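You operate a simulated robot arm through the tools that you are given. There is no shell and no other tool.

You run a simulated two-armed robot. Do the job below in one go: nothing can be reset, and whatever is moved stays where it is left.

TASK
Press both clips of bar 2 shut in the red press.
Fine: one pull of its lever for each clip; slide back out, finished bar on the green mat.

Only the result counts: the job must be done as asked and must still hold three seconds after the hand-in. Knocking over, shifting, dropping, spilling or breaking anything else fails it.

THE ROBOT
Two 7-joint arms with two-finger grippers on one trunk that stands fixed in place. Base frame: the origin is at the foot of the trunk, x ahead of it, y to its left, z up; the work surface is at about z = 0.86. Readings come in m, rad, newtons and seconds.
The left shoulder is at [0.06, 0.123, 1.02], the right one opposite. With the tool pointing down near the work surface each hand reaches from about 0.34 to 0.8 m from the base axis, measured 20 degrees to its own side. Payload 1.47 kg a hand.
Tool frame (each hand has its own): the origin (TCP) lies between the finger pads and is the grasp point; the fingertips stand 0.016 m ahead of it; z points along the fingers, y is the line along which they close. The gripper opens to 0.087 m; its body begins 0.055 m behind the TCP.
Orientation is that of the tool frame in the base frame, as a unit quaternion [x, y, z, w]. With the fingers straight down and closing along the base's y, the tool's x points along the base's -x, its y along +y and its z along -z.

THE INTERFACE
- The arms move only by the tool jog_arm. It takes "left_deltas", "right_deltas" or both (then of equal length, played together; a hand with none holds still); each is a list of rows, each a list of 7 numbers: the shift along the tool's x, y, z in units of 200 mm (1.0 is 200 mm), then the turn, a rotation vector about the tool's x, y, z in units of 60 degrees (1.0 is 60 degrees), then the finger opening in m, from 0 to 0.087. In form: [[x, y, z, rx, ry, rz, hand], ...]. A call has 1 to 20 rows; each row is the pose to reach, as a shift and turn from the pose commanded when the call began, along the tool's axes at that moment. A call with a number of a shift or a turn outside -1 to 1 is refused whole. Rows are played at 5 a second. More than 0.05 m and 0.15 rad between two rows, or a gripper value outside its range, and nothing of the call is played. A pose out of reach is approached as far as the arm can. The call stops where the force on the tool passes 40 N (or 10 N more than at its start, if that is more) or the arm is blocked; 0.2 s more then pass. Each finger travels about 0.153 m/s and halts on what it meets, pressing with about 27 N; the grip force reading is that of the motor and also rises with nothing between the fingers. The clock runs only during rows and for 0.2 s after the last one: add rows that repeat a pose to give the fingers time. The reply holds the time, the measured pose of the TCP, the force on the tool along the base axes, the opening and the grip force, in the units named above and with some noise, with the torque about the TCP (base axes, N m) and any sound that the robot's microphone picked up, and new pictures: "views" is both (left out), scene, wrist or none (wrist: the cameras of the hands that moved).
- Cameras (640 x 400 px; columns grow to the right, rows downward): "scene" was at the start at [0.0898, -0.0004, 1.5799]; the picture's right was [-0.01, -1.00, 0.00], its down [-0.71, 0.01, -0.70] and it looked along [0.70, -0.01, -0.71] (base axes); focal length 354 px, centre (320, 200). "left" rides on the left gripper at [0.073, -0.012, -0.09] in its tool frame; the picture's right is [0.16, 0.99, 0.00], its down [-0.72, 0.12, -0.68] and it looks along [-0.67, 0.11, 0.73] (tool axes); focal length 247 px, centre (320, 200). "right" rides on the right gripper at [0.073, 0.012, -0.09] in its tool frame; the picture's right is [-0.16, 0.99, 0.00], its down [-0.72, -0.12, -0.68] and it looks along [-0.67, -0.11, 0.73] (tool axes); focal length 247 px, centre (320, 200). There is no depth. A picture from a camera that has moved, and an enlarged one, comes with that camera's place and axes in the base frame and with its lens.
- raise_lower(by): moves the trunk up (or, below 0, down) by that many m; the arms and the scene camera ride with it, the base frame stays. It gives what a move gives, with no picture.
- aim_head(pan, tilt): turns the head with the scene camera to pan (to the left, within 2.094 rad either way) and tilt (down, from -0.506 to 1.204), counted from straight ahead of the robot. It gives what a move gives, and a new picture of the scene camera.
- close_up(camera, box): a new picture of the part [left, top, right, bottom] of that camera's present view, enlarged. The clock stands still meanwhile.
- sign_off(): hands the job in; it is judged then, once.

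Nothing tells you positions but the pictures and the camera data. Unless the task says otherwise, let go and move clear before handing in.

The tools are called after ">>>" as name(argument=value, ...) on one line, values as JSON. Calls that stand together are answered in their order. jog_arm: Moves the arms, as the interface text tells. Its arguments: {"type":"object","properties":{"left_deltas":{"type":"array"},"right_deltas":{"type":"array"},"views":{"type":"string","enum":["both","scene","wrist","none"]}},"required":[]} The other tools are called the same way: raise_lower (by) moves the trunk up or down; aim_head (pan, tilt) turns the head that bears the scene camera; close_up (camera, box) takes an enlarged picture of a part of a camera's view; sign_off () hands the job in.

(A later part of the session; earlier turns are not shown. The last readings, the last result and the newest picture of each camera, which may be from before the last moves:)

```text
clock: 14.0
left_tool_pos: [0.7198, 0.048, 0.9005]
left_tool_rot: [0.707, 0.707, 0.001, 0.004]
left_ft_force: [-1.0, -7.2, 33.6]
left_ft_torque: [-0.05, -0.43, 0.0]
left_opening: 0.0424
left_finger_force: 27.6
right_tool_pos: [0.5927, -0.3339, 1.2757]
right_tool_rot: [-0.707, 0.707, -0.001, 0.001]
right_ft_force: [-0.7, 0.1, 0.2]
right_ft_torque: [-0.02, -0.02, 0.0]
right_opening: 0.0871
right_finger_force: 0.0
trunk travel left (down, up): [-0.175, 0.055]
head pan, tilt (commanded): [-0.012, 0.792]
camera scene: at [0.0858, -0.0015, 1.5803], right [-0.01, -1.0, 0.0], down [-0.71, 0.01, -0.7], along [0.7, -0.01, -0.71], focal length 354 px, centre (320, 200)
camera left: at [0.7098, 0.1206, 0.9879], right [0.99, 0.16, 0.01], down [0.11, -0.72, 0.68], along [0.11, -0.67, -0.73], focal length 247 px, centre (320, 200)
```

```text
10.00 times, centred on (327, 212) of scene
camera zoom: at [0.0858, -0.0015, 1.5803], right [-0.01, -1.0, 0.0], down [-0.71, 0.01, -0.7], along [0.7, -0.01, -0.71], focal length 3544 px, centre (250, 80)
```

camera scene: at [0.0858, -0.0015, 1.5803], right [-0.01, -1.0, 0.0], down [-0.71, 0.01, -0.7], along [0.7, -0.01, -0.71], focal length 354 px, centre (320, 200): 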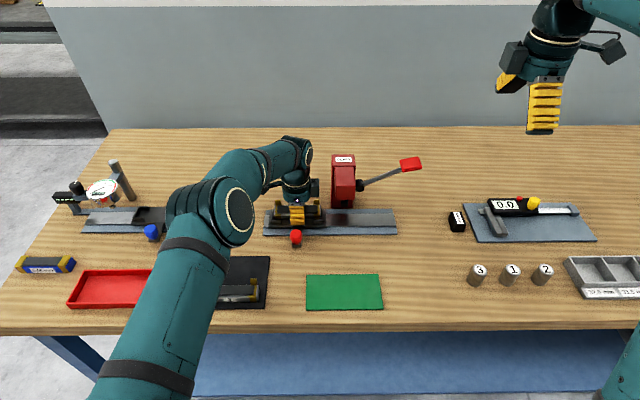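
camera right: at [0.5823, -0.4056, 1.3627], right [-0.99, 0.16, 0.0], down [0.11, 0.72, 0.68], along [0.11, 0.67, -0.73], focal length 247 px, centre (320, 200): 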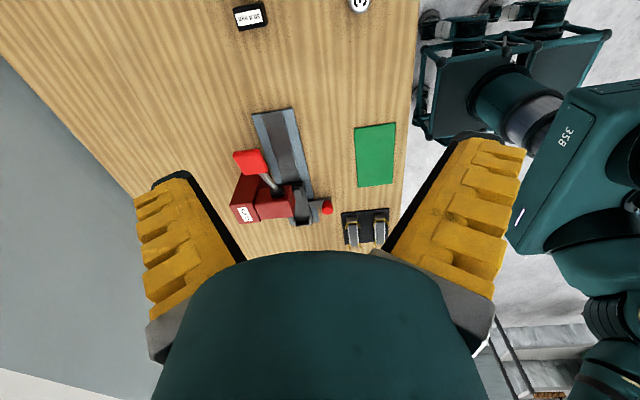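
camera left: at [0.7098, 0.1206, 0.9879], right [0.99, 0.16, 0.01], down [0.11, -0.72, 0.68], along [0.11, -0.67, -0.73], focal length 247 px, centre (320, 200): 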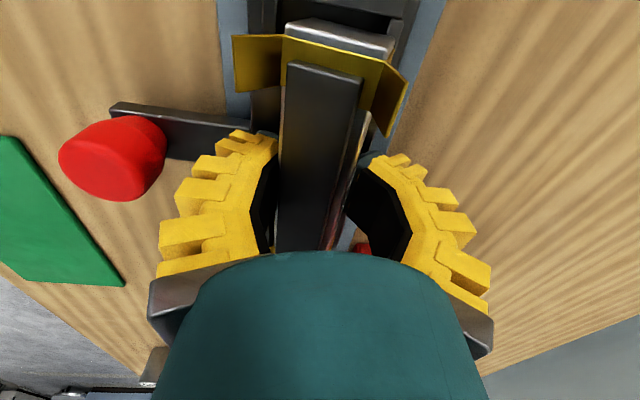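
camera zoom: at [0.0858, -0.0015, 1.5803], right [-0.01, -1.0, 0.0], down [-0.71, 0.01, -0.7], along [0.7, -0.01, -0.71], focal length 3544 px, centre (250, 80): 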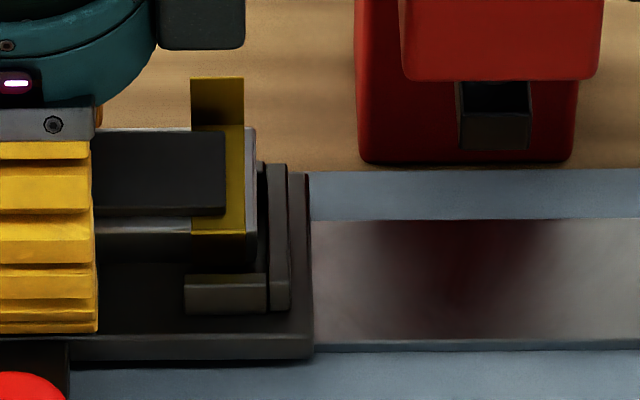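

The bar's rear edge caught on the rear brackets and the bar rolled front-down in the grip, with 34 N upward on the tool. I back up gently to unload it and look again.

>>> jog_arm(left_deltas=[[0, 0, -0.02, 0, 0, 0, 0.0], [0, 0, -0.04, 0, 0, 0, 0.0], [0, 0, -0.06, 0, 0, 0, 0.0], [0, 0, -0.08, 0, 0, 0, 0.0], [0, 0, -0.1, 0, 0, 0, 0.0], [0, 0, -0.1, 0, 0, 0, 0.0]])

>>> close_up(camera="scene", box=[265, 175, 345, 240])

>>> close_up(camera="left", box=[220, 0, 440, 260])

```text
clock: 15.4
left_tool_pos: [0.72, 0.0496, 0.9153]
left_tool_rot: [0.707, 0.708, 0.001, -0.001]
left_ft_force: [-0.2, 0.2, -2.4]
left_ft_torque: [0.0, 0.02, -0.03]
left_opening: 0.0209
left_finger_force: 26.6
right_tool_pos: [0.5948, -0.3321, 1.2729]
right_tool_rot: [0.707, -0.707, 0.0, 0.001]
right_ft_force: [0.4, 0.0, -0.5]
right_ft_torque: [-0.01, -0.03, -0.01]
right_opening: 0.0871
right_finger_force: 0.0
trunk travel left (down, up): [-0.175, 0.055]
head pan, tilt (commanded): [-0.012, 0.792]
camera scene: at [0.09, -0.0003, 1.5799], right [-0.01, -1.0, 0.0], down [-0.71, 0.01, -0.7], along [0.7, -0.01, -0.71], focal length 354 px, centre (320, 200)
camera left: at [0.7097, 0.1217, 1.0036], right [0.99, 0.16, 0.0], down [0.12, -0.72, 0.68], along [0.11, -0.67, -0.73], focal length 247 px, centre (320, 200)
```

scene: 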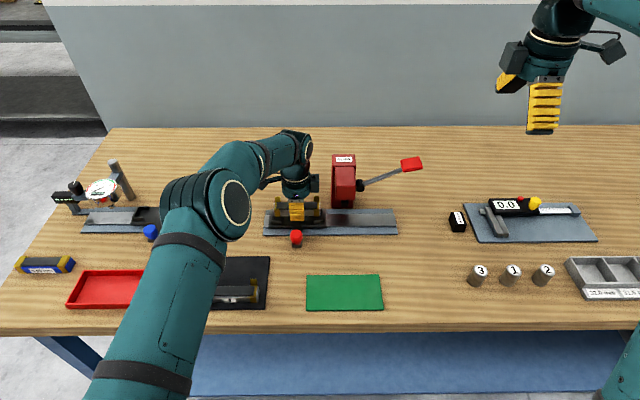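
left: 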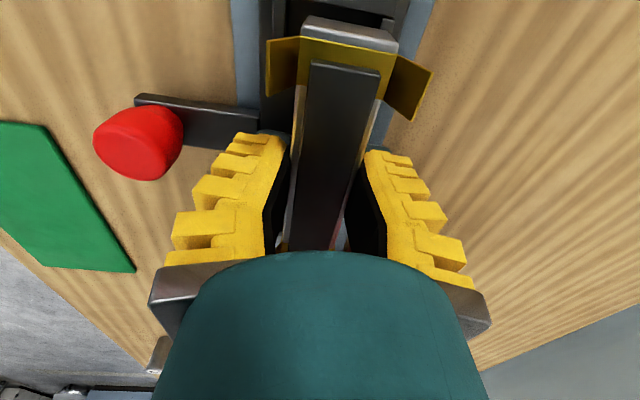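

```text
6.15 times, centred on (305, 208) of scene
camera zoom: at [0.09, -0.0003, 1.5799], right [-0.01, -1.0, 0.0], down [-0.71, 0.01, -0.7], along [0.7, -0.01, -0.71], focal length 2181 px, centre (412, 154)
```

zoom: 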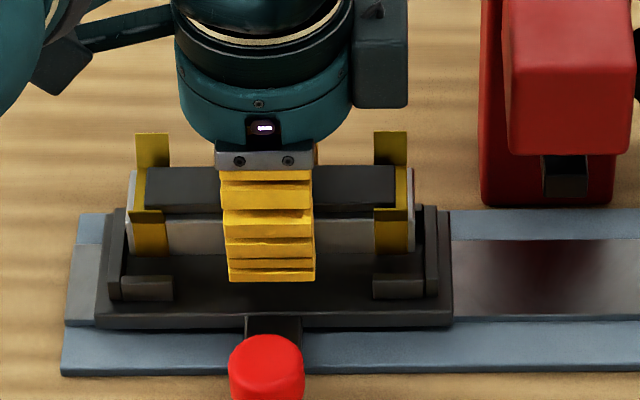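

```text
1.54 times, centred on (330, 130) of left
camera zoom: at [0.7097, 0.1217, 1.0036], right [0.99, 0.16, 0.0], down [0.12, -0.72, 0.68], along [0.11, -0.67, -0.73], focal length 380 px, centre (305, 308)
```

zoom: 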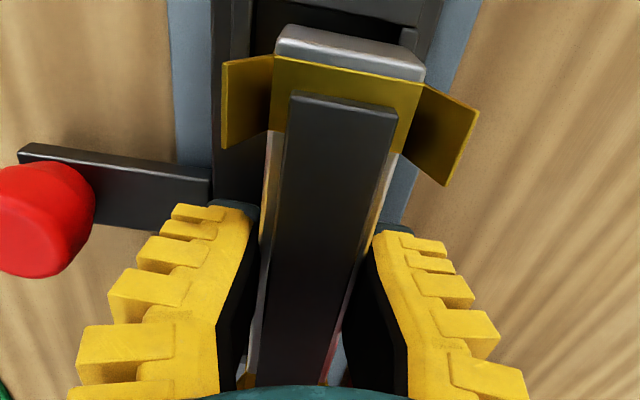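

The bar snapped back flat in the grip when unloaded, and its clips look unchanged. I'll look closer from the wrist to see how far toward -x the bar has to move.

>>> close_up(camera="left", box=[250, 0, 420, 70])

>>> close_up(camera="scene", box=[268, 190, 298, 228])

>>> close_up(camera="scene", box=[312, 190, 342, 228])

```text
3.76 times, centred on (335, 35) of left
camera zoom: at [0.7097, 0.1217, 1.0036], right [0.99, 0.16, 0.0], down [0.12, -0.72, 0.68], along [0.11, -0.67, -0.73], focal length 930 px, centre (264, 821)
```

zoom: 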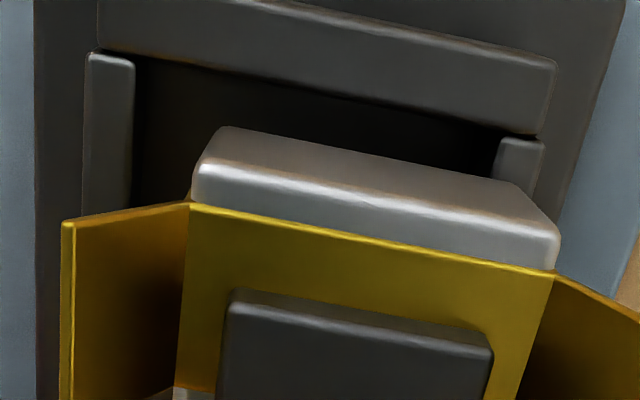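

```text
10.53 times, centred on (283, 209) of scene
camera zoom: at [0.09, -0.0003, 1.5799], right [-0.01, -1.0, 0.0], down [-0.71, 0.01, -0.7], along [0.7, -0.01, -0.71], focal length 3730 px, centre (710, 105)
```

zoom: 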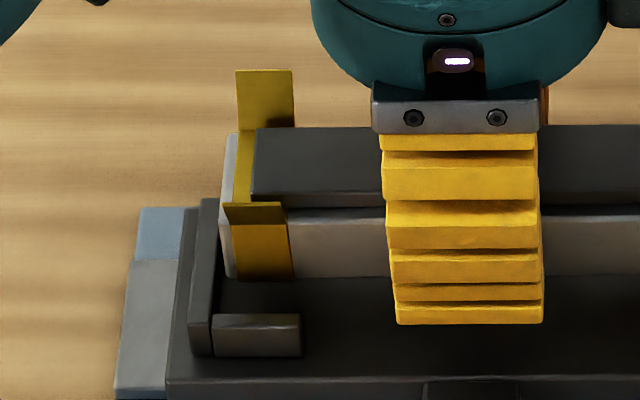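

```text
10.53 times, centred on (327, 209) of scene
camera zoom: at [0.09, -0.0003, 1.5799], right [-0.01, -1.0, 0.0], down [-0.71, 0.01, -0.7], along [0.7, -0.01, -0.71], focal length 3730 px, centre (246, 105)
```

zoom: 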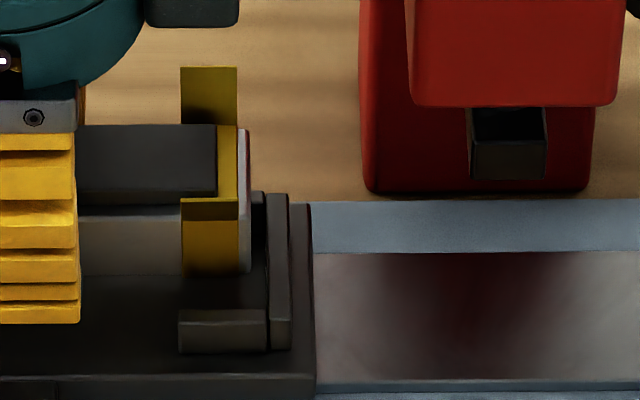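

The wrist view gives pocket inner edges at tool y -0.024 to +0.0146 and bar edges at -0.0155 to +0.0148. So the bar needs to go 4 mm toward -x. I shift it and lower slowly again.

>>> jog_arm(left_deltas=[[-0.002, -0.011, 0, 0, 0, 0, 0.0], [-0.002, -0.021, 0.0, 0, 0, 0, 0.0], [-0.002, -0.021, 0.03, 0, 0, 0, 0.0], [-0.002, -0.021, 0.06, 0, 0, 0, 0.0], [-0.002, -0.021, 0.08, 0, 0, 0, 0.0], [-0.002, -0.021, 0.08, 0, 0, 0, 0.0]])

>>> close_up(camera="scene", box=[268, 190, 298, 228])

>>> close_up(camera="left", box=[250, 0, 420, 70])

```text
clock: 16.8
left_tool_pos: [0.7176, 0.0491, 0.9005]
left_tool_rot: [0.707, 0.707, 0.0, 0.001]
left_ft_force: [-2.5, -0.5, 1.0]
left_ft_torque: [0.16, 0.06, 0.0]
left_opening: 0.0216
left_finger_force: 26.9
right_tool_pos: [0.5953, -0.3335, 1.273]
right_tool_rot: [-0.707, 0.707, 0.0, -0.001]
right_ft_force: [-0.1, 0.6, 0.4]
right_ft_torque: [-0.01, 0.02, -0.03]
right_opening: 0.0867
right_finger_force: 0.1
trunk travel left (down, up): [-0.175, 0.055]
head pan, tilt (commanded): [-0.012, 0.792]
camera scene: at [0.0895, -0.0005, 1.58], right [-0.01, -1.0, 0.0], down [-0.71, 0.01, -0.7], along [0.7, -0.01, -0.71], focal length 354 px, centre (320, 200)
camera left: at [0.7068, 0.1219, 0.9885], right [0.99, 0.16, 0.0], down [0.12, -0.72, 0.68], along [0.11, -0.67, -0.73], focal length 247 px, centre (320, 200)
```

scene: 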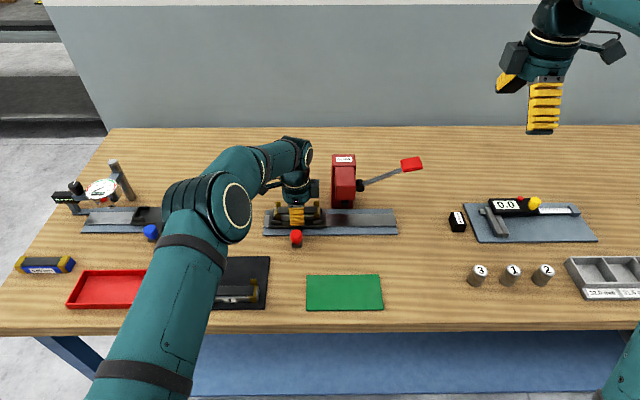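
left: 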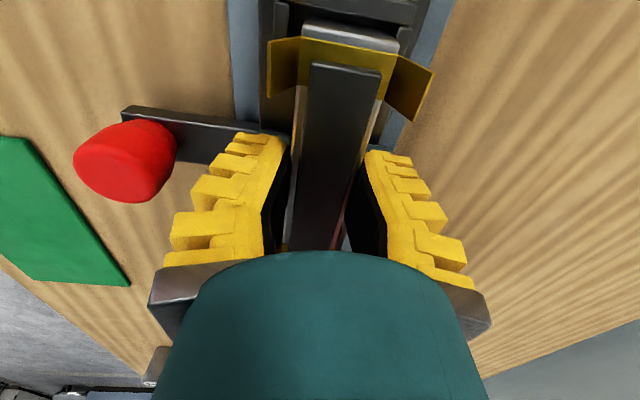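

```text
10.53 times, centred on (283, 209) of scene
camera zoom: at [0.0895, -0.0005, 1.58], right [-0.01, -1.0, 0.0], down [-0.71, 0.01, -0.7], along [0.7, -0.01, -0.71], focal length 3730 px, centre (710, 105)
```

zoom: 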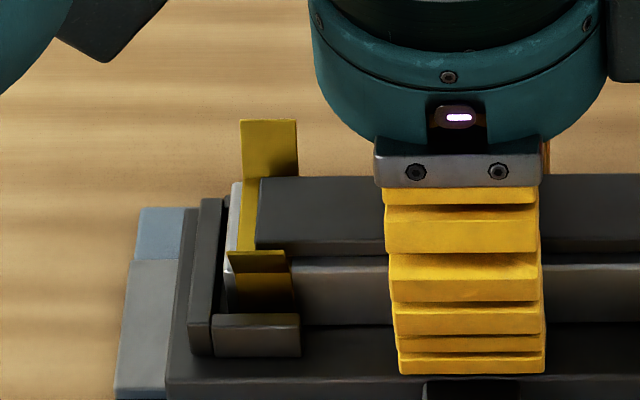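

```text
3.76 times, centred on (335, 35) of left
camera zoom: at [0.7068, 0.1219, 0.9885], right [0.99, 0.16, 0.0], down [0.12, -0.72, 0.68], along [0.11, -0.67, -0.73], focal length 930 px, centre (264, 821)
```

zoom: 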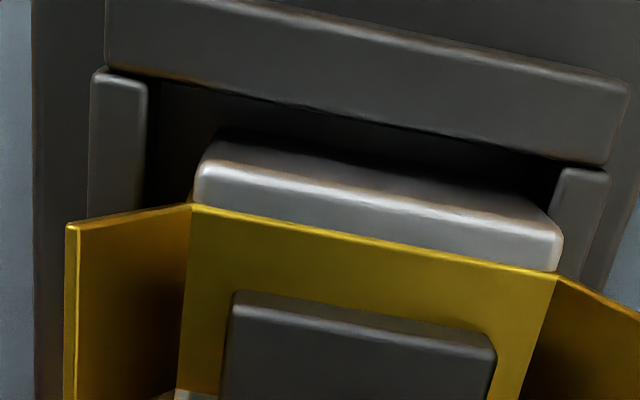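

The bar bottom is just inside the pocket with a light touch on the rear side (about -2.5 N in x), and there's more room at the front. I shift 2 mm more toward -x and lower in small steps.

>>> jog_arm(left_deltas=[[0, -0.005, -0.005, 0, 0, 0, 0.0], [0, -0.01, -0.005, 0, 0, 0, 0.0], [0, -0.01, 0.01, 0, 0, 0, 0.0], [0, -0.01, 0.02, 0, 0, 0, 0.0], [0, -0.01, 0.02, 0, 0, 0, 0.0]])

>>> close_up(camera="scene", box=[268, 190, 298, 228])

>>> close_up(camera="left", box=[250, 0, 420, 70])

```text
clock: 18.0
left_tool_pos: [0.7154, 0.0491, 0.8982]
left_tool_rot: [0.707, 0.707, 0.001, 0.001]
left_ft_force: [2.4, 1.1, 13.4]
left_ft_torque: [0.28, 0.02, -0.03]
left_opening: 0.0262
left_finger_force: 26.8
right_tool_pos: [0.5947, -0.3323, 1.2734]
right_tool_rot: [-0.707, 0.707, -0.001, 0.001]
right_ft_force: [0.7, 0.4, -0.1]
right_ft_torque: [0.02, -0.04, -0.01]
right_opening: 0.0871
right_finger_force: 0.1
trunk travel left (down, up): [-0.175, 0.055]
head pan, tilt (commanded): [-0.012, 0.792]
camera scene: at [0.0885, -0.0004, 1.5801], right [-0.01, -1.0, 0.0], down [-0.71, 0.01, -0.7], along [0.7, -0.01, -0.71], focal length 354 px, centre (320, 200)
camera left: at [0.705, 0.1217, 0.9866], right [0.99, 0.16, 0.0], down [0.11, -0.72, 0.68], along [0.11, -0.67, -0.73], focal length 247 px, centre (320, 200)
```

scene: 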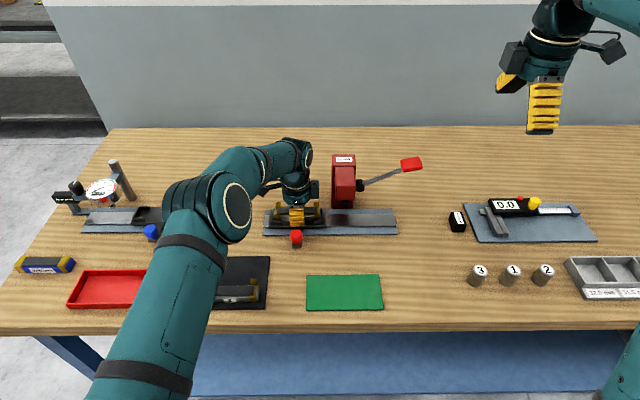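
left: 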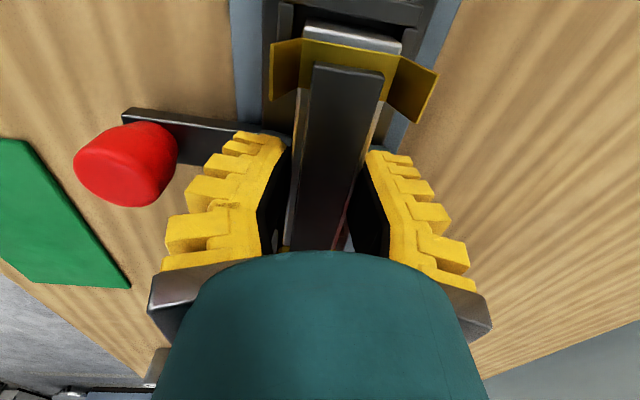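

```text
10.53 times, centred on (283, 209) of scene
camera zoom: at [0.0885, -0.0004, 1.5801], right [-0.01, -1.0, 0.0], down [-0.71, 0.01, -0.7], along [0.7, -0.01, -0.71], focal length 3730 px, centre (710, 105)
```

zoom: 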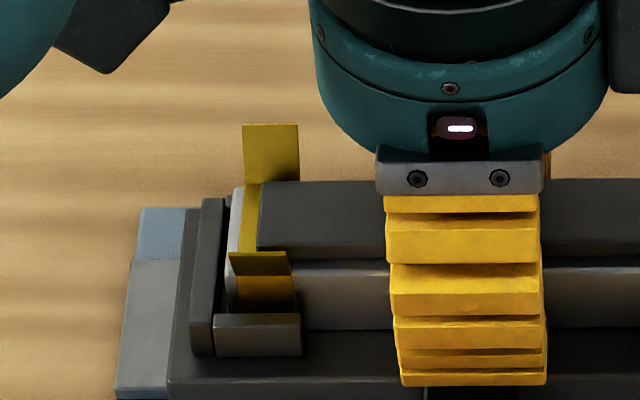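

```text
3.76 times, centred on (335, 35) of left
camera zoom: at [0.705, 0.1217, 0.9866], right [0.99, 0.16, 0.0], down [0.11, -0.72, 0.68], along [0.11, -0.67, -0.73], focal length 930 px, centre (264, 821)
```

zoom: 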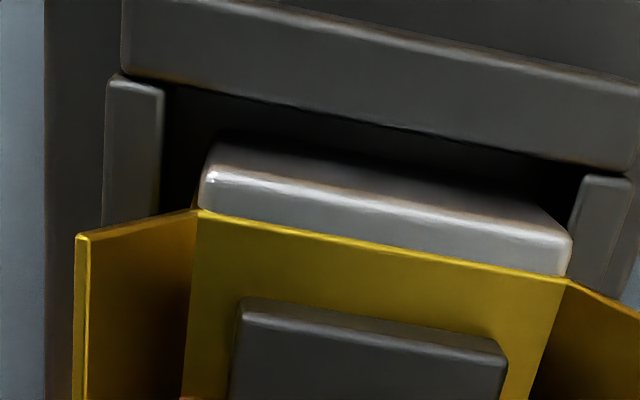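

The bar is now inside the pocket in x (about 4.8 mm front gap, 2.7 mm rear gap) and resting on the floor with about 16 N. I'll ease the downward force, open the fingers, and check before lifting away.

>>> jog_arm(left_deltas=[[0, 0, -0.008, 0, 0, 0, 0.0], [0, 0, -0.008, 0, 0, 0, 0.03], [0, 0, -0.008, 0, 0, 0, 0.04], [0, 0, -0.008, 0, 0, 0, 0.05], [0, 0, -0.008, 0, 0, 0, 0.055], [0, 0, -0.008, 0, 0, 0, 0.055]])

>>> close_up(camera="scene", box=[265, 185, 345, 240])

>>> close_up(camera="left", box=[230, 0, 440, 140])

```text
clock: 19.4
left_tool_pos: [0.7157, 0.0477, 0.8966]
left_tool_rot: [0.707, 0.707, 0.001, 0.0]
left_ft_force: [-0.5, 0.6, 0.6]
left_ft_torque: [-0.01, -0.01, 0.0]
left_opening: 0.06
left_finger_force: 3.7
right_tool_pos: [0.5953, -0.3326, 1.2727]
right_tool_rot: [0.707, -0.707, 0.0, 0.0]
right_ft_force: [0.0, 0.6, 0.2]
right_ft_torque: [0.0, 0.01, 0.02]
right_opening: 0.0869
right_finger_force: 0.0
trunk travel left (down, up): [-0.175, 0.055]
head pan, tilt (commanded): [-0.012, 0.792]
camera scene: at [0.0898, -0.0004, 1.5799], right [-0.01, -1.0, 0.0], down [-0.71, 0.01, -0.7], along [0.7, -0.01, -0.71], focal length 354 px, centre (320, 200)
camera left: at [0.7051, 0.1214, 0.9854], right [0.99, 0.16, 0.0], down [0.12, -0.72, 0.68], along [0.11, -0.67, -0.73], focal length 247 px, centre (320, 200)
```

scene: 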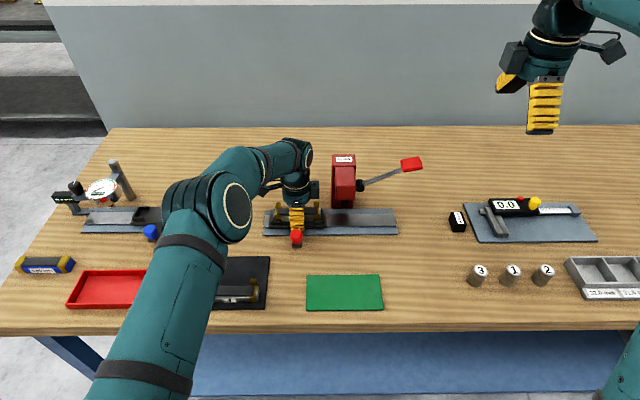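
left: 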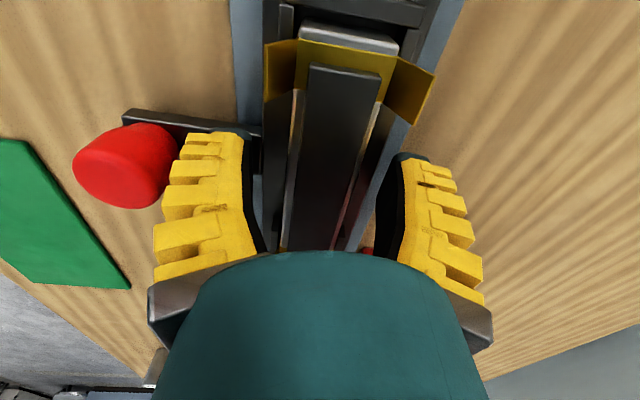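

```text
7.27 times, centred on (305, 212) of scene
camera zoom: at [0.0898, -0.0004, 1.5799], right [-0.01, -1.0, 0.0], down [-0.71, 0.01, -0.7], along [0.7, -0.01, -0.71], focal length 2577 px, centre (429, 109)
```

zoom: 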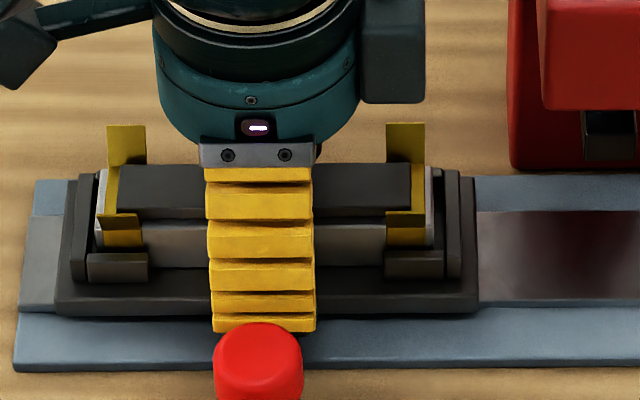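

```text
2.86 times, centred on (335, 70) of left
camera zoom: at [0.7051, 0.1214, 0.9854], right [0.99, 0.16, 0.0], down [0.12, -0.72, 0.68], along [0.11, -0.67, -0.73], focal length 706 px, centre (277, 571)
```

zoom: 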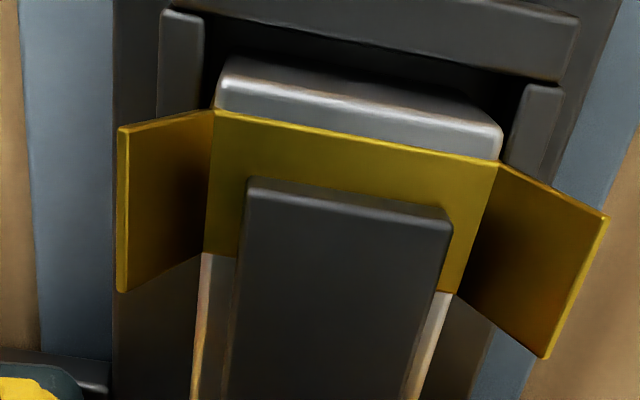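

The bar lies flat in the pocket and the fingers are clear. I lift straight up and inspect.

>>> jog_arm(left_deltas=[[0, 0, -0.03, 0, 0, 0, 0.055], [0, 0, -0.08, 0, 0, 0, 0.055], [0, 0, -0.18, 0, 0, 0, 0.055], [0, 0, -0.3, 0, 0, 0, 0.055], [0, 0, -0.42, 0, 0, 0, 0.055], [0, 0, -0.55, 0, 0, 0, 0.055], [0.05, -0.05, -0.6, 0, 0, 0, 0.055]])

>>> close_up(camera="scene", box=[258, 190, 338, 245])

>>> close_up(camera="left", box=[230, 0, 440, 200])

```text
clock: 21.0
left_tool_pos: [0.7051, 0.0591, 1.0182]
left_tool_rot: [0.708, 0.707, 0.0, 0.0]
left_ft_force: [0.3, 0.1, 0.3]
left_ft_torque: [-0.02, -0.01, -0.02]
left_opening: 0.0601
left_finger_force: 3.6
right_tool_pos: [0.5936, -0.3322, 1.2746]
right_tool_rot: [-0.707, 0.707, -0.001, 0.0]
right_ft_force: [-0.2, -0.5, 0.6]
right_ft_torque: [-0.02, -0.02, 0.02]
right_opening: 0.0869
right_finger_force: 0.0
trunk travel left (down, up): [-0.175, 0.055]
head pan, tilt (commanded): [-0.012, 0.792]
camera scene: at [0.0891, 0.0001, 1.58], right [-0.01, -1.0, 0.0], down [-0.71, 0.01, -0.7], along [0.7, -0.01, -0.71], focal length 354 px, centre (320, 200)
camera left: at [0.6957, 0.1319, 1.1063], right [0.99, 0.16, 0.0], down [0.12, -0.72, 0.68], along [0.11, -0.67, -0.73], focal length 247 px, centre (320, 200)
```

scene: 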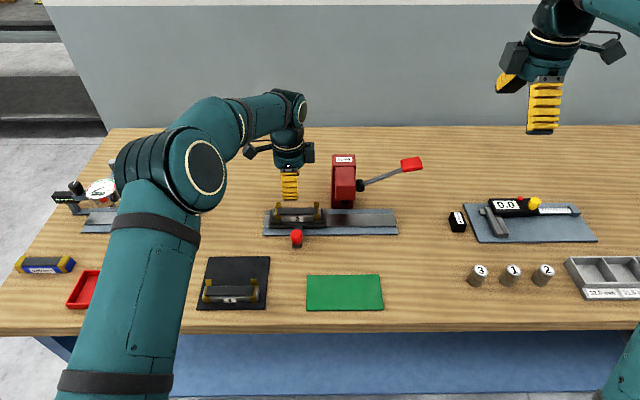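
left: 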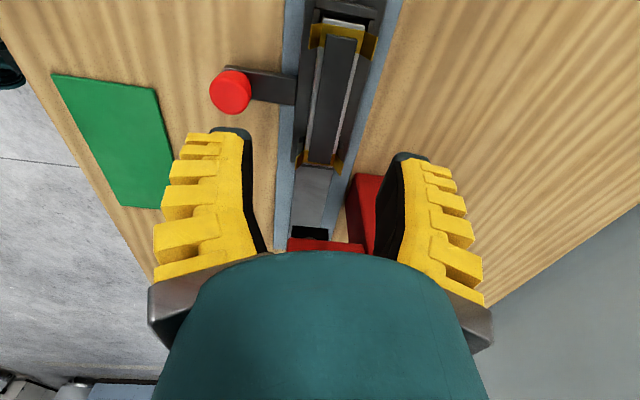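

```text
7.27 times, centred on (298, 218) of scene
camera zoom: at [0.0891, 0.0001, 1.58], right [-0.01, -1.0, 0.0], down [-0.71, 0.01, -0.7], along [0.7, -0.01, -0.71], focal length 2577 px, centre (480, 73)
```

zoom: 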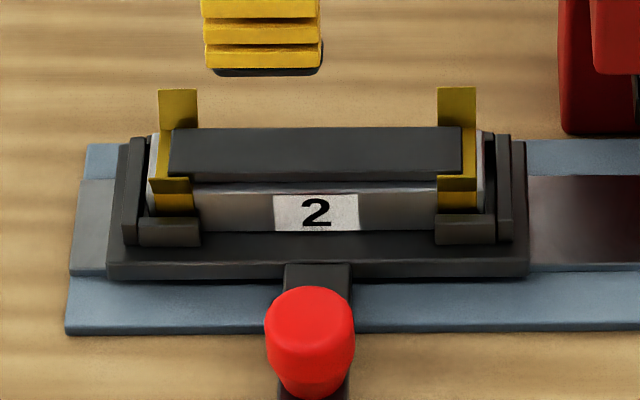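

```text
2.00 times, centred on (335, 100) of left
camera zoom: at [0.6957, 0.1319, 1.1063], right [0.99, 0.16, 0.0], down [0.12, -0.72, 0.68], along [0.11, -0.67, -0.73], focal length 494 px, centre (290, 400)
```

zoom: 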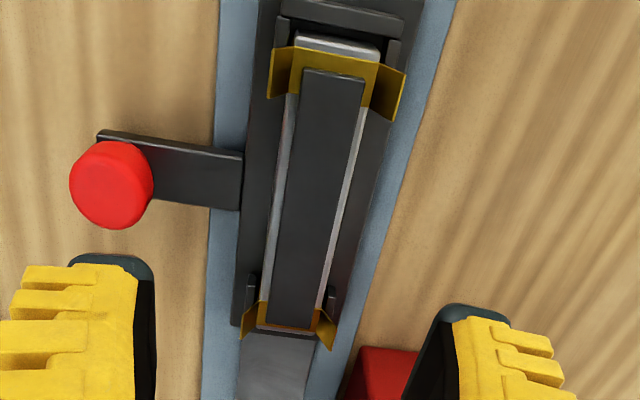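

Bar 2 is seated squarely with the "2" facing front; its clips are at about y 0.003 and 0.103, and the ram is at y -0.071. So the sled stops are about 0.072 m and 0.174 m to the right. The press head's front is near x 0.695, so I tilt the left hand back 20° and come to the red knob at about (0.635, 0.051).

>>> jog_arm(left_deltas=[[-0.005, -0.06, 0.0, 0, 0, 0, 0.055], [-0.01, -0.16, 0.03, -0.08, 0, 0, 0.055], [-0.02, -0.26, 0.07, -0.16, 0, 0, 0.055], [-0.03, -0.36, 0.11, -0.24, 0, 0, 0.055], [-0.035, -0.43, 0.15, -0.333, 0, 0, 0.055], [-0.04, -0.485, 0.175, -0.333, 0, 0, 0.055], [-0.04, -0.485, 0.175, -0.333, 0, 0, 0.055]])

>>> close_up(camera="left", box=[150, 0, 490, 260])

>>> close_up(camera="scene", box=[250, 170, 370, 255])

```text
clock: 22.6
left_tool_pos: [0.6061, 0.0514, 0.983]
left_tool_rot: [0.697, 0.696, 0.122, 0.122]
left_ft_force: [-0.6, -0.4, -0.1]
left_ft_torque: [-0.03, 0.0, -0.05]
left_opening: 0.0601
left_finger_force: 3.5
right_tool_pos: [0.595, -0.3325, 1.2733]
right_tool_rot: [-0.707, 0.708, -0.001, 0.0]
right_ft_force: [-0.7, 0.5, 1.2]
right_ft_torque: [0.01, -0.03, 0.02]
right_opening: 0.0869
right_finger_force: 0.3
trunk travel left (down, up): [-0.175, 0.055]
head pan, tilt (commanded): [-0.012, 0.792]
camera scene: at [0.0897, -0.0006, 1.5799], right [-0.01, -1.0, 0.0], down [-0.71, 0.01, -0.7], along [0.7, -0.01, -0.71], focal length 354 px, centre (320, 200)
camera left: at [0.5665, 0.1246, 1.0608], right [0.93, 0.16, 0.34], down [-0.12, -0.72, 0.68], along [0.35, -0.67, -0.65], focal length 247 px, centre (320, 200)
```

scene: 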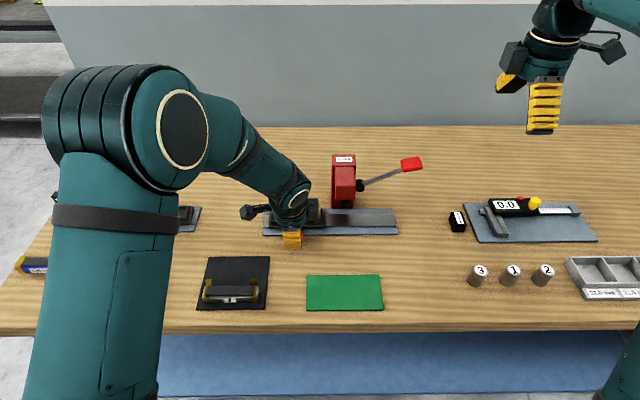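
left: 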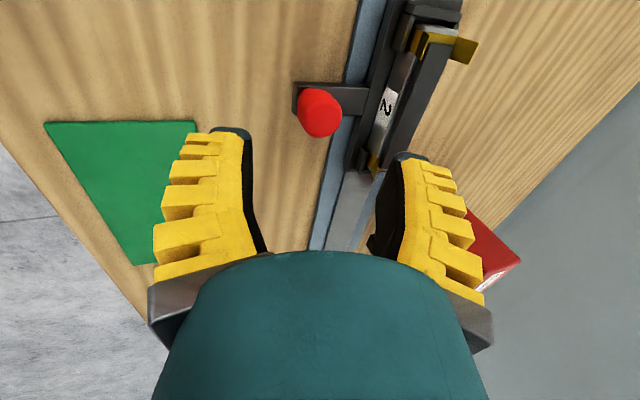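

```text
1.54 times, centred on (320, 130) of left
camera zoom: at [0.5665, 0.1246, 1.0608], right [0.93, 0.16, 0.34], down [-0.12, -0.72, 0.68], along [0.35, -0.67, -0.65], focal length 380 px, centre (320, 308)
```

zoom: 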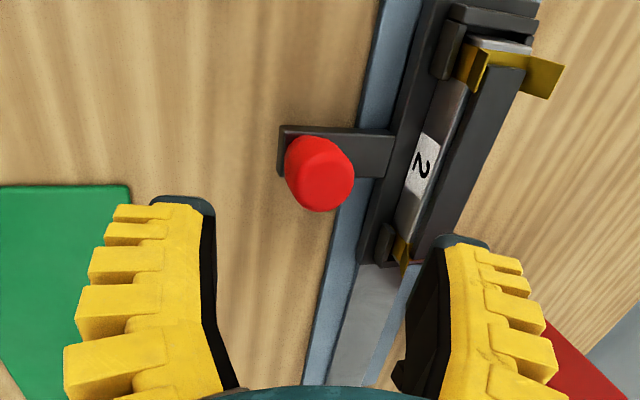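

```text
4.71 times, centred on (310, 212) of scene
camera zoom: at [0.0897, -0.0006, 1.5799], right [-0.01, -1.0, 0.0], down [-0.71, 0.01, -0.7], along [0.7, -0.01, -0.71], focal length 1668 px, centre (367, 141)
```

zoom: 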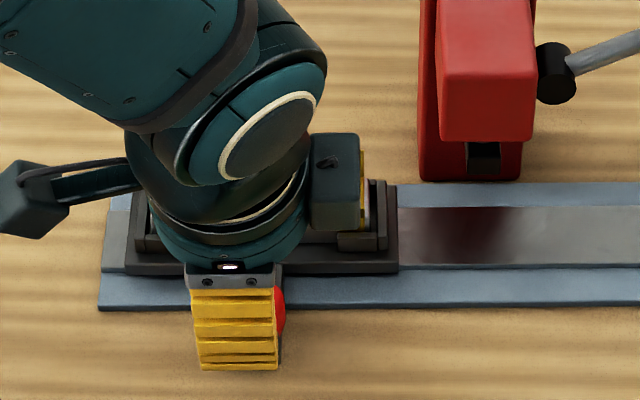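

The red knob is centred between the open fingers along the approach direction. I move down along the tool axis to straddle it.

>>> jog_arm(left_deltas=[[0, 0, 0.1, 0, 0, 0, 0.055], [0, -0.003, 0.2, 0, 0, 0, 0.055], [0, -0.005, 0.28, 0, 0, 0, 0.055], [0, -0.005, 0.35, 0, 0, 0, 0.055], [0, -0.005, 0.4, 0, 0, 0, 0.055], [0, -0.005, 0.4, 0, 0, 0, 0.055]])

>>> close_up(camera="left", box=[150, 0, 490, 260])

>>> close_up(camera="scene", box=[250, 170, 370, 255])

```text
clock: 24.0
left_tool_pos: [0.6332, 0.0504, 0.9094]
left_tool_rot: [0.696, 0.696, 0.123, 0.123]
left_ft_force: [-0.7, 0.0, 0.8]
left_ft_torque: [-0.01, 0.0, 0.0]
left_opening: 0.0601
left_finger_force: 2.9
right_tool_pos: [0.5951, -0.3326, 1.2729]
right_tool_rot: [0.708, -0.707, 0.0, 0.0]
right_ft_force: [0.5, 0.3, -0.8]
right_ft_torque: [-0.02, -0.01, -0.03]
right_opening: 0.0871
right_finger_force: 0.1
trunk travel left (down, up): [-0.175, 0.055]
head pan, tilt (commanded): [-0.012, 0.792]
camera scene: at [0.0896, -0.0003, 1.58], right [-0.01, -1.0, 0.0], down [-0.71, 0.01, -0.7], along [0.7, -0.01, -0.71], focal length 354 px, centre (320, 200)
camera left: at [0.5938, 0.1231, 0.9869], right [0.93, 0.16, 0.34], down [-0.12, -0.72, 0.68], along [0.35, -0.67, -0.65], focal length 247 px, centre (320, 200)
```

scene: 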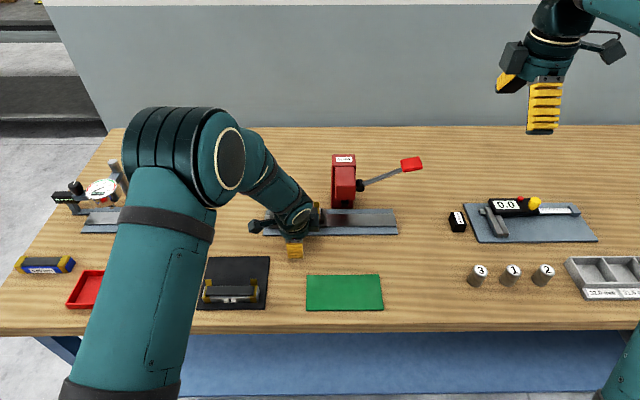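
left: 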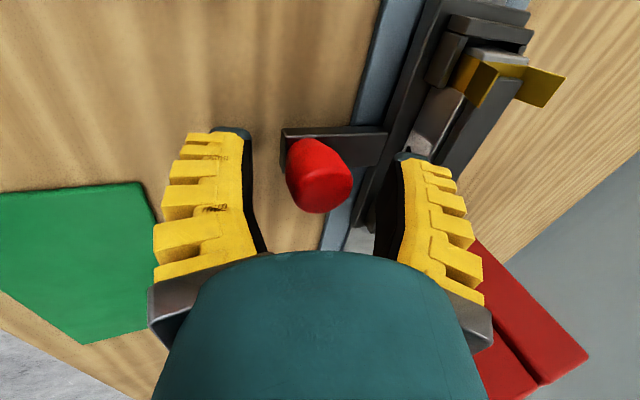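

```text
1.54 times, centred on (320, 130) of left
camera zoom: at [0.5938, 0.1231, 0.9869], right [0.93, 0.16, 0.34], down [-0.12, -0.72, 0.68], along [0.35, -0.67, -0.65], focal length 380 px, centre (320, 308)
```

zoom: 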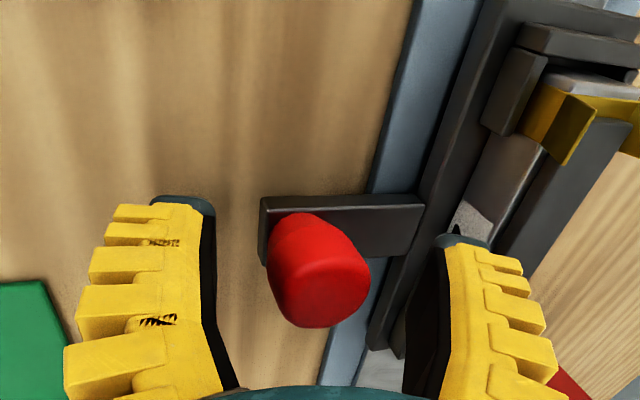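

```text
4.71 times, centred on (310, 212) of scene
camera zoom: at [0.0896, -0.0003, 1.58], right [-0.01, -1.0, 0.0], down [-0.71, 0.01, -0.7], along [0.7, -0.01, -0.71], focal length 1668 px, centre (367, 141)
```

zoom: 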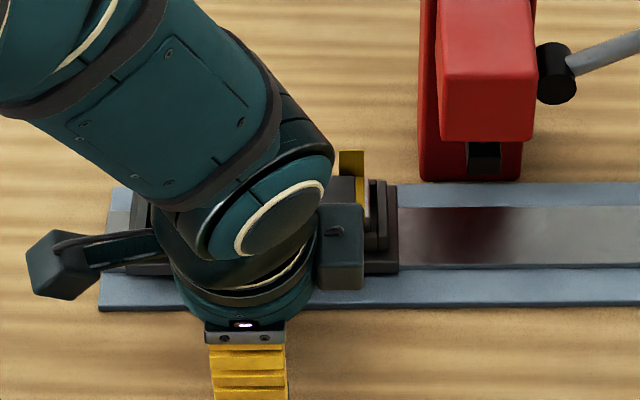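

The knob is centred at the grasp point. I close the left fingers on it.

>>> jog_arm(left_deltas=[[0, 0, 0, 0, 0, 0, 0.045], [0, 0, 0, 0, 0, 0, 0.035], [0, 0, 0, 0, 0, 0, 0.025], [0, 0, 0, 0, 0, 0, 0.015], [0, 0, 0, 0, 0, 0, 0.005], [0, 0, 0, 0, 0, 0, 0.0]])

```text
clock: 25.4
left_tool_pos: [0.6337, 0.0495, 0.908]
left_tool_rot: [0.697, 0.696, 0.123, 0.122]
left_ft_force: [-6.0, 1.0, -0.6]
left_ft_torque: [-0.25, 0.38, -0.06]
left_opening: 0.0277
left_finger_force: 30.0
right_tool_pos: [0.5948, -0.3329, 1.2735]
right_tool_rot: [0.707, -0.707, 0.0, 0.0]
right_ft_force: [-0.1, -0.5, -0.3]
right_ft_torque: [0.02, -0.02, -0.01]
right_opening: 0.0869
right_finger_force: 0.1
trunk travel left (down, up): [-0.175, 0.055]
head pan, tilt (commanded): [-0.012, 0.792]
camera scene: at [0.0894, -0.0004, 1.5799], right [-0.01, -1.0, 0.0], down [-0.71, 0.01, -0.7], along [0.7, -0.01, -0.71], focal length 354 px, centre (320, 200)
camera left: at [0.5933, 0.123, 0.9869], right [0.93, 0.16, 0.34], down [-0.12, -0.72, 0.68], along [0.35, -0.67, -0.65], focal length 247 px, centre (320, 200)
```

scene: 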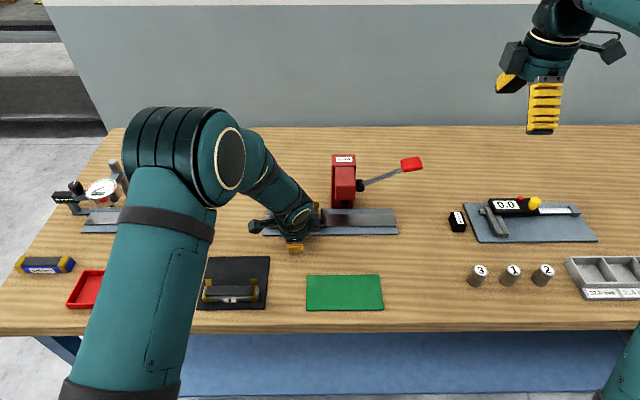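
left: 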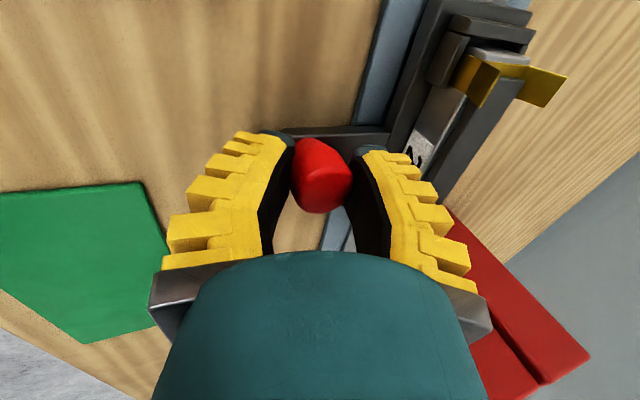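

The knob is gripped (0.028 opening, 30 N). I slide the sled 72 mm to the right to bring the right-hand clip under the ram.

>>> jog_arm(left_deltas=[[-0.02, 0, 0, 0, 0, 0, 0.0], [-0.06, 0, 0, 0, 0, 0, 0.0], [-0.1, 0, 0, 0, 0, 0, 0.0], [-0.14, 0, 0, 0, 0, 0, 0.0], [-0.18, 0, 0, 0, 0, 0, 0.0], [-0.22, 0, 0, 0, 0, 0, 0.0], [-0.26, 0, 0, 0, 0, 0, 0.0], [-0.3, 0, 0, 0, 0, 0, 0.0], [-0.34, 0, 0, 0, 0, 0, 0.0], [-0.36, 0, 0, 0, 0, 0, 0.0], [-0.36, 0, 0, 0, 0, 0, 0.0]])

>>> close_up(camera="scene", box=[260, 160, 380, 245])

>>> close_up(camera="right", box=[220, 90, 400, 250])

```text
clock: 27.8
left_tool_pos: [0.6337, -0.0226, 0.9071]
left_tool_rot: [0.696, 0.696, 0.123, 0.123]
left_ft_force: [-8.9, 2.1, 3.6]
left_ft_torque: [0.25, 0.42, 0.09]
left_opening: 0.0275
left_finger_force: 30.3
right_tool_pos: [0.5943, -0.3331, 1.2732]
right_tool_rot: [-0.707, 0.707, 0.0, 0.0]
right_ft_force: [0.4, -0.7, 0.4]
right_ft_torque: [-0.01, -0.01, 0.04]
right_opening: 0.087
right_finger_force: 0.1
trunk travel left (down, up): [-0.175, 0.055]
head pan, tilt (commanded): [-0.012, 0.792]
camera scene: at [0.0884, -0.0002, 1.58], right [-0.01, -1.0, 0.0], down [-0.71, 0.01, -0.7], along [0.7, -0.01, -0.71], focal length 354 px, centre (320, 200)
camera left: at [0.5934, 0.0503, 0.9864], right [0.93, 0.16, 0.34], down [-0.12, -0.72, 0.68], along [0.35, -0.67, -0.65], focal length 247 px, centre (320, 200)
```

scene: 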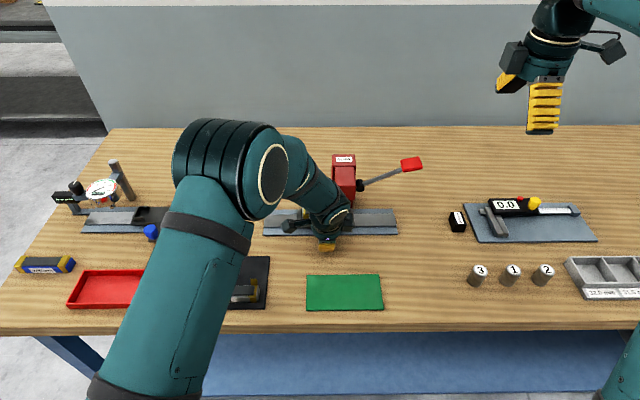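
left: 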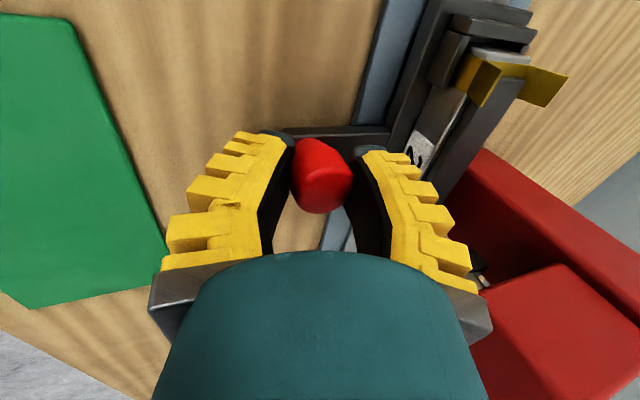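

```text
4.71 times, centred on (320, 202) of scene
camera zoom: at [0.0884, -0.0002, 1.58], right [-0.01, -1.0, 0.0], down [-0.71, 0.01, -0.7], along [0.7, -0.01, -0.71], focal length 1668 px, centre (320, 188)
```

zoom: 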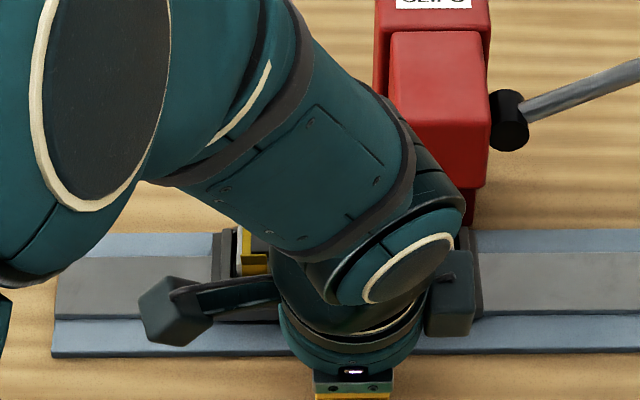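

```text
2.50 times, centred on (310, 170) of right
camera zoom: at [0.5822, -0.4051, 1.3625], right [-0.99, 0.16, 0.0], down [0.12, 0.72, 0.68], along [0.11, 0.67, -0.73], focal length 617 px, centre (345, 275)
```

zoom: 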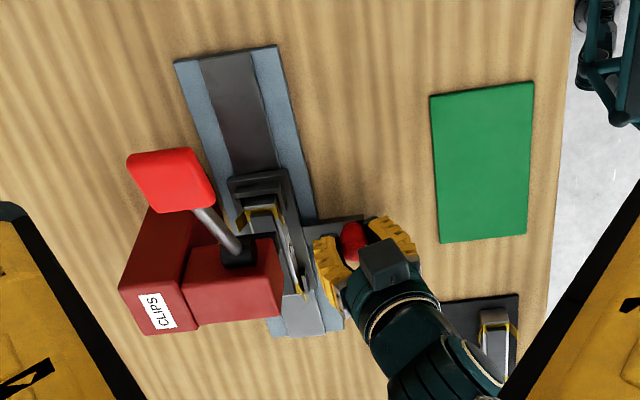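

The sled followed cleanly; its centre should now be at about y -0.021. I bring the right hand above the lever grip, where its camera can also check the clip against the ram.

>>> jog_arm(right_deltas=[[-0.07, -0.08, 0.08, 0, 0, 0, 0.087], [-0.14, -0.16, 0.17, 0, 0, 0, 0.08], [-0.22, -0.24, 0.27, 0, 0, 0, 0.07], [-0.3, -0.32, 0.38, 0, 0, 0, 0.06], [-0.38, -0.4, 0.49, 0, 0, 0, 0.06], [-0.46, -0.48, 0.6, 0, 0, 0, 0.06], [-0.53, -0.56, 0.69, 0, 0, 0, 0.06], [-0.575, -0.6075, 0.74, 0, 0, 0, 0.06], [-0.575, -0.6075, 0.74, 0, 0, 0, 0.06]])

>>> close_up(camera="right", box=[200, 60, 440, 260])

>>> close_up(camera="scene", box=[310, 120, 450, 220])

```text
clock: 29.8
left_tool_pos: [0.6323, -0.0236, 0.9072]
left_tool_rot: [0.696, 0.697, 0.123, 0.123]
left_ft_force: [-12.6, 1.2, -0.4]
left_ft_torque: [-0.02, 0.47, -0.06]
left_opening: 0.0272
left_finger_force: 30.0
right_tool_pos: [0.7159, -0.2134, 1.1259]
right_tool_rot: [0.707, -0.707, -0.001, 0.0]
right_ft_force: [0.0, 0.0, -0.1]
right_ft_torque: [-0.02, 0.03, -0.04]
right_opening: 0.0647
right_finger_force: 3.3
trunk travel left (down, up): [-0.175, 0.055]
head pan, tilt (commanded): [-0.012, 0.792]
camera scene: at [0.0885, -0.0003, 1.58], right [-0.01, -1.0, 0.0], down [-0.71, 0.01, -0.7], along [0.7, -0.01, -0.71], focal length 354 px, centre (320, 200)
camera right: at [0.7038, -0.2859, 1.2153], right [-0.99, 0.16, 0.0], down [0.12, 0.72, 0.68], along [0.11, 0.67, -0.73], focal length 247 px, centre (320, 200)
```

scene: 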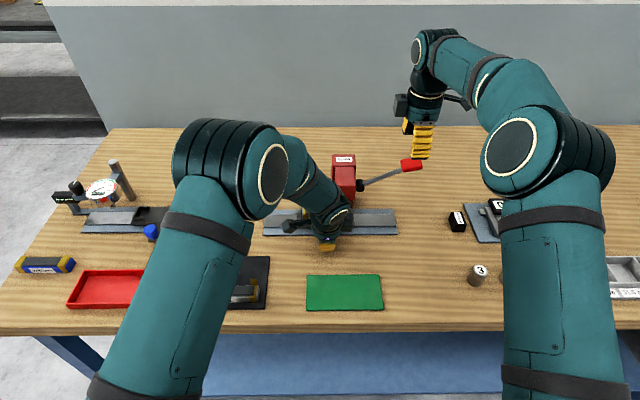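
right: 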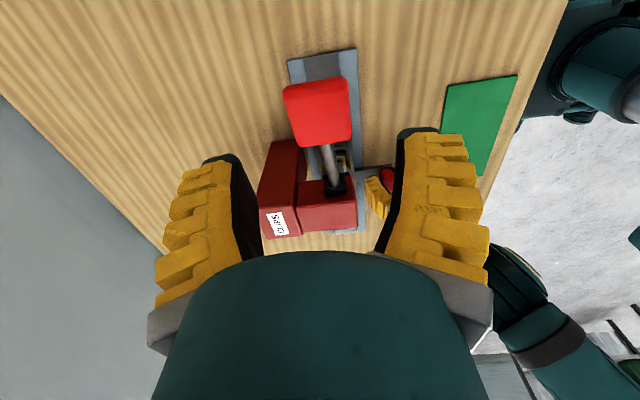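

```text
2.00 times, centred on (320, 160) of right
camera zoom: at [0.7038, -0.2859, 1.2153], right [-0.99, 0.16, 0.0], down [0.12, 0.72, 0.68], along [0.11, 0.67, -0.73], focal length 494 px, centre (320, 280)
```

zoom: 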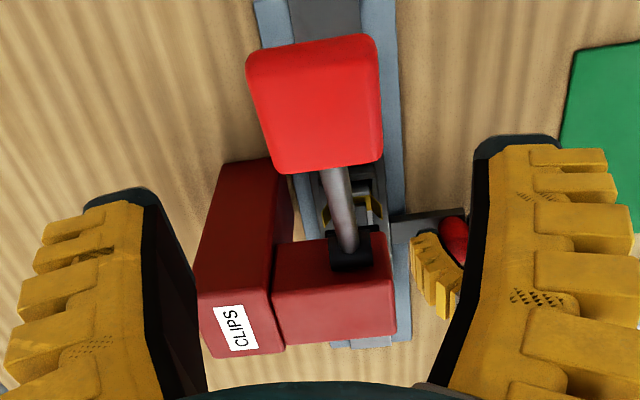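

```text
4.00 times, centred on (380, 170) of scene
camera zoom: at [0.0885, -0.0003, 1.58], right [-0.01, -1.0, 0.0], down [-0.71, 0.01, -0.7], along [0.7, -0.01, -0.71], focal length 1417 px, centre (80, 320)
```

zoom: 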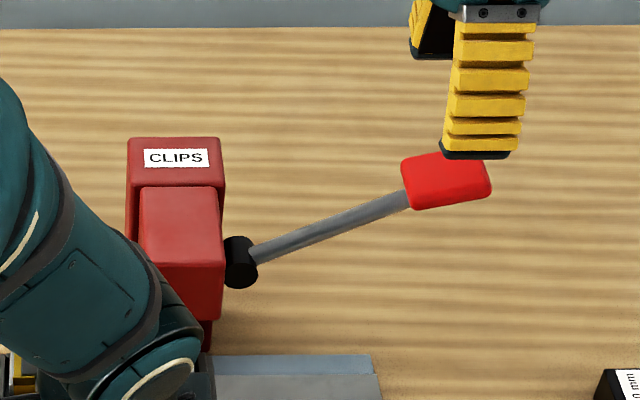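

>>> close_up(camera="right", box=[290, 130, 380, 210])

>>> close_up(camera="left", box=[380, 0, 640, 300])

```text
5.00 times, centred on (335, 170) of right
camera zoom: at [0.7038, -0.2859, 1.2153], right [-0.99, 0.16, 0.0], down [0.12, 0.72, 0.68], along [0.11, 0.67, -0.73], focal length 1235 px, centre (245, 350)
```

zoom: 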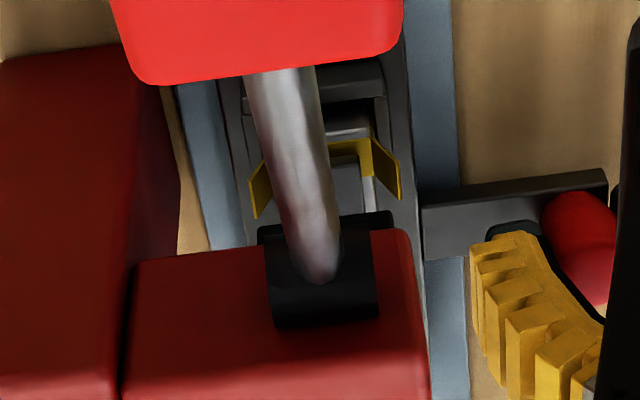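

```text
1.33 times, centred on (510, 150) of left
camera zoom: at [0.5934, 0.0502, 0.9864], right [0.93, 0.16, 0.34], down [-0.12, -0.72, 0.68], along [0.35, -0.67, -0.65], focal length 329 px, centre (67, 267)
```

zoom: 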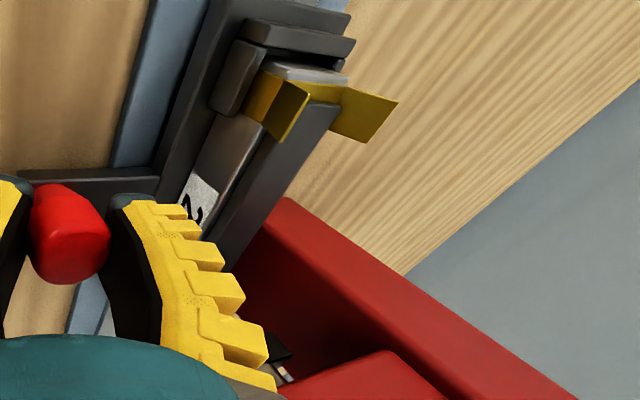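

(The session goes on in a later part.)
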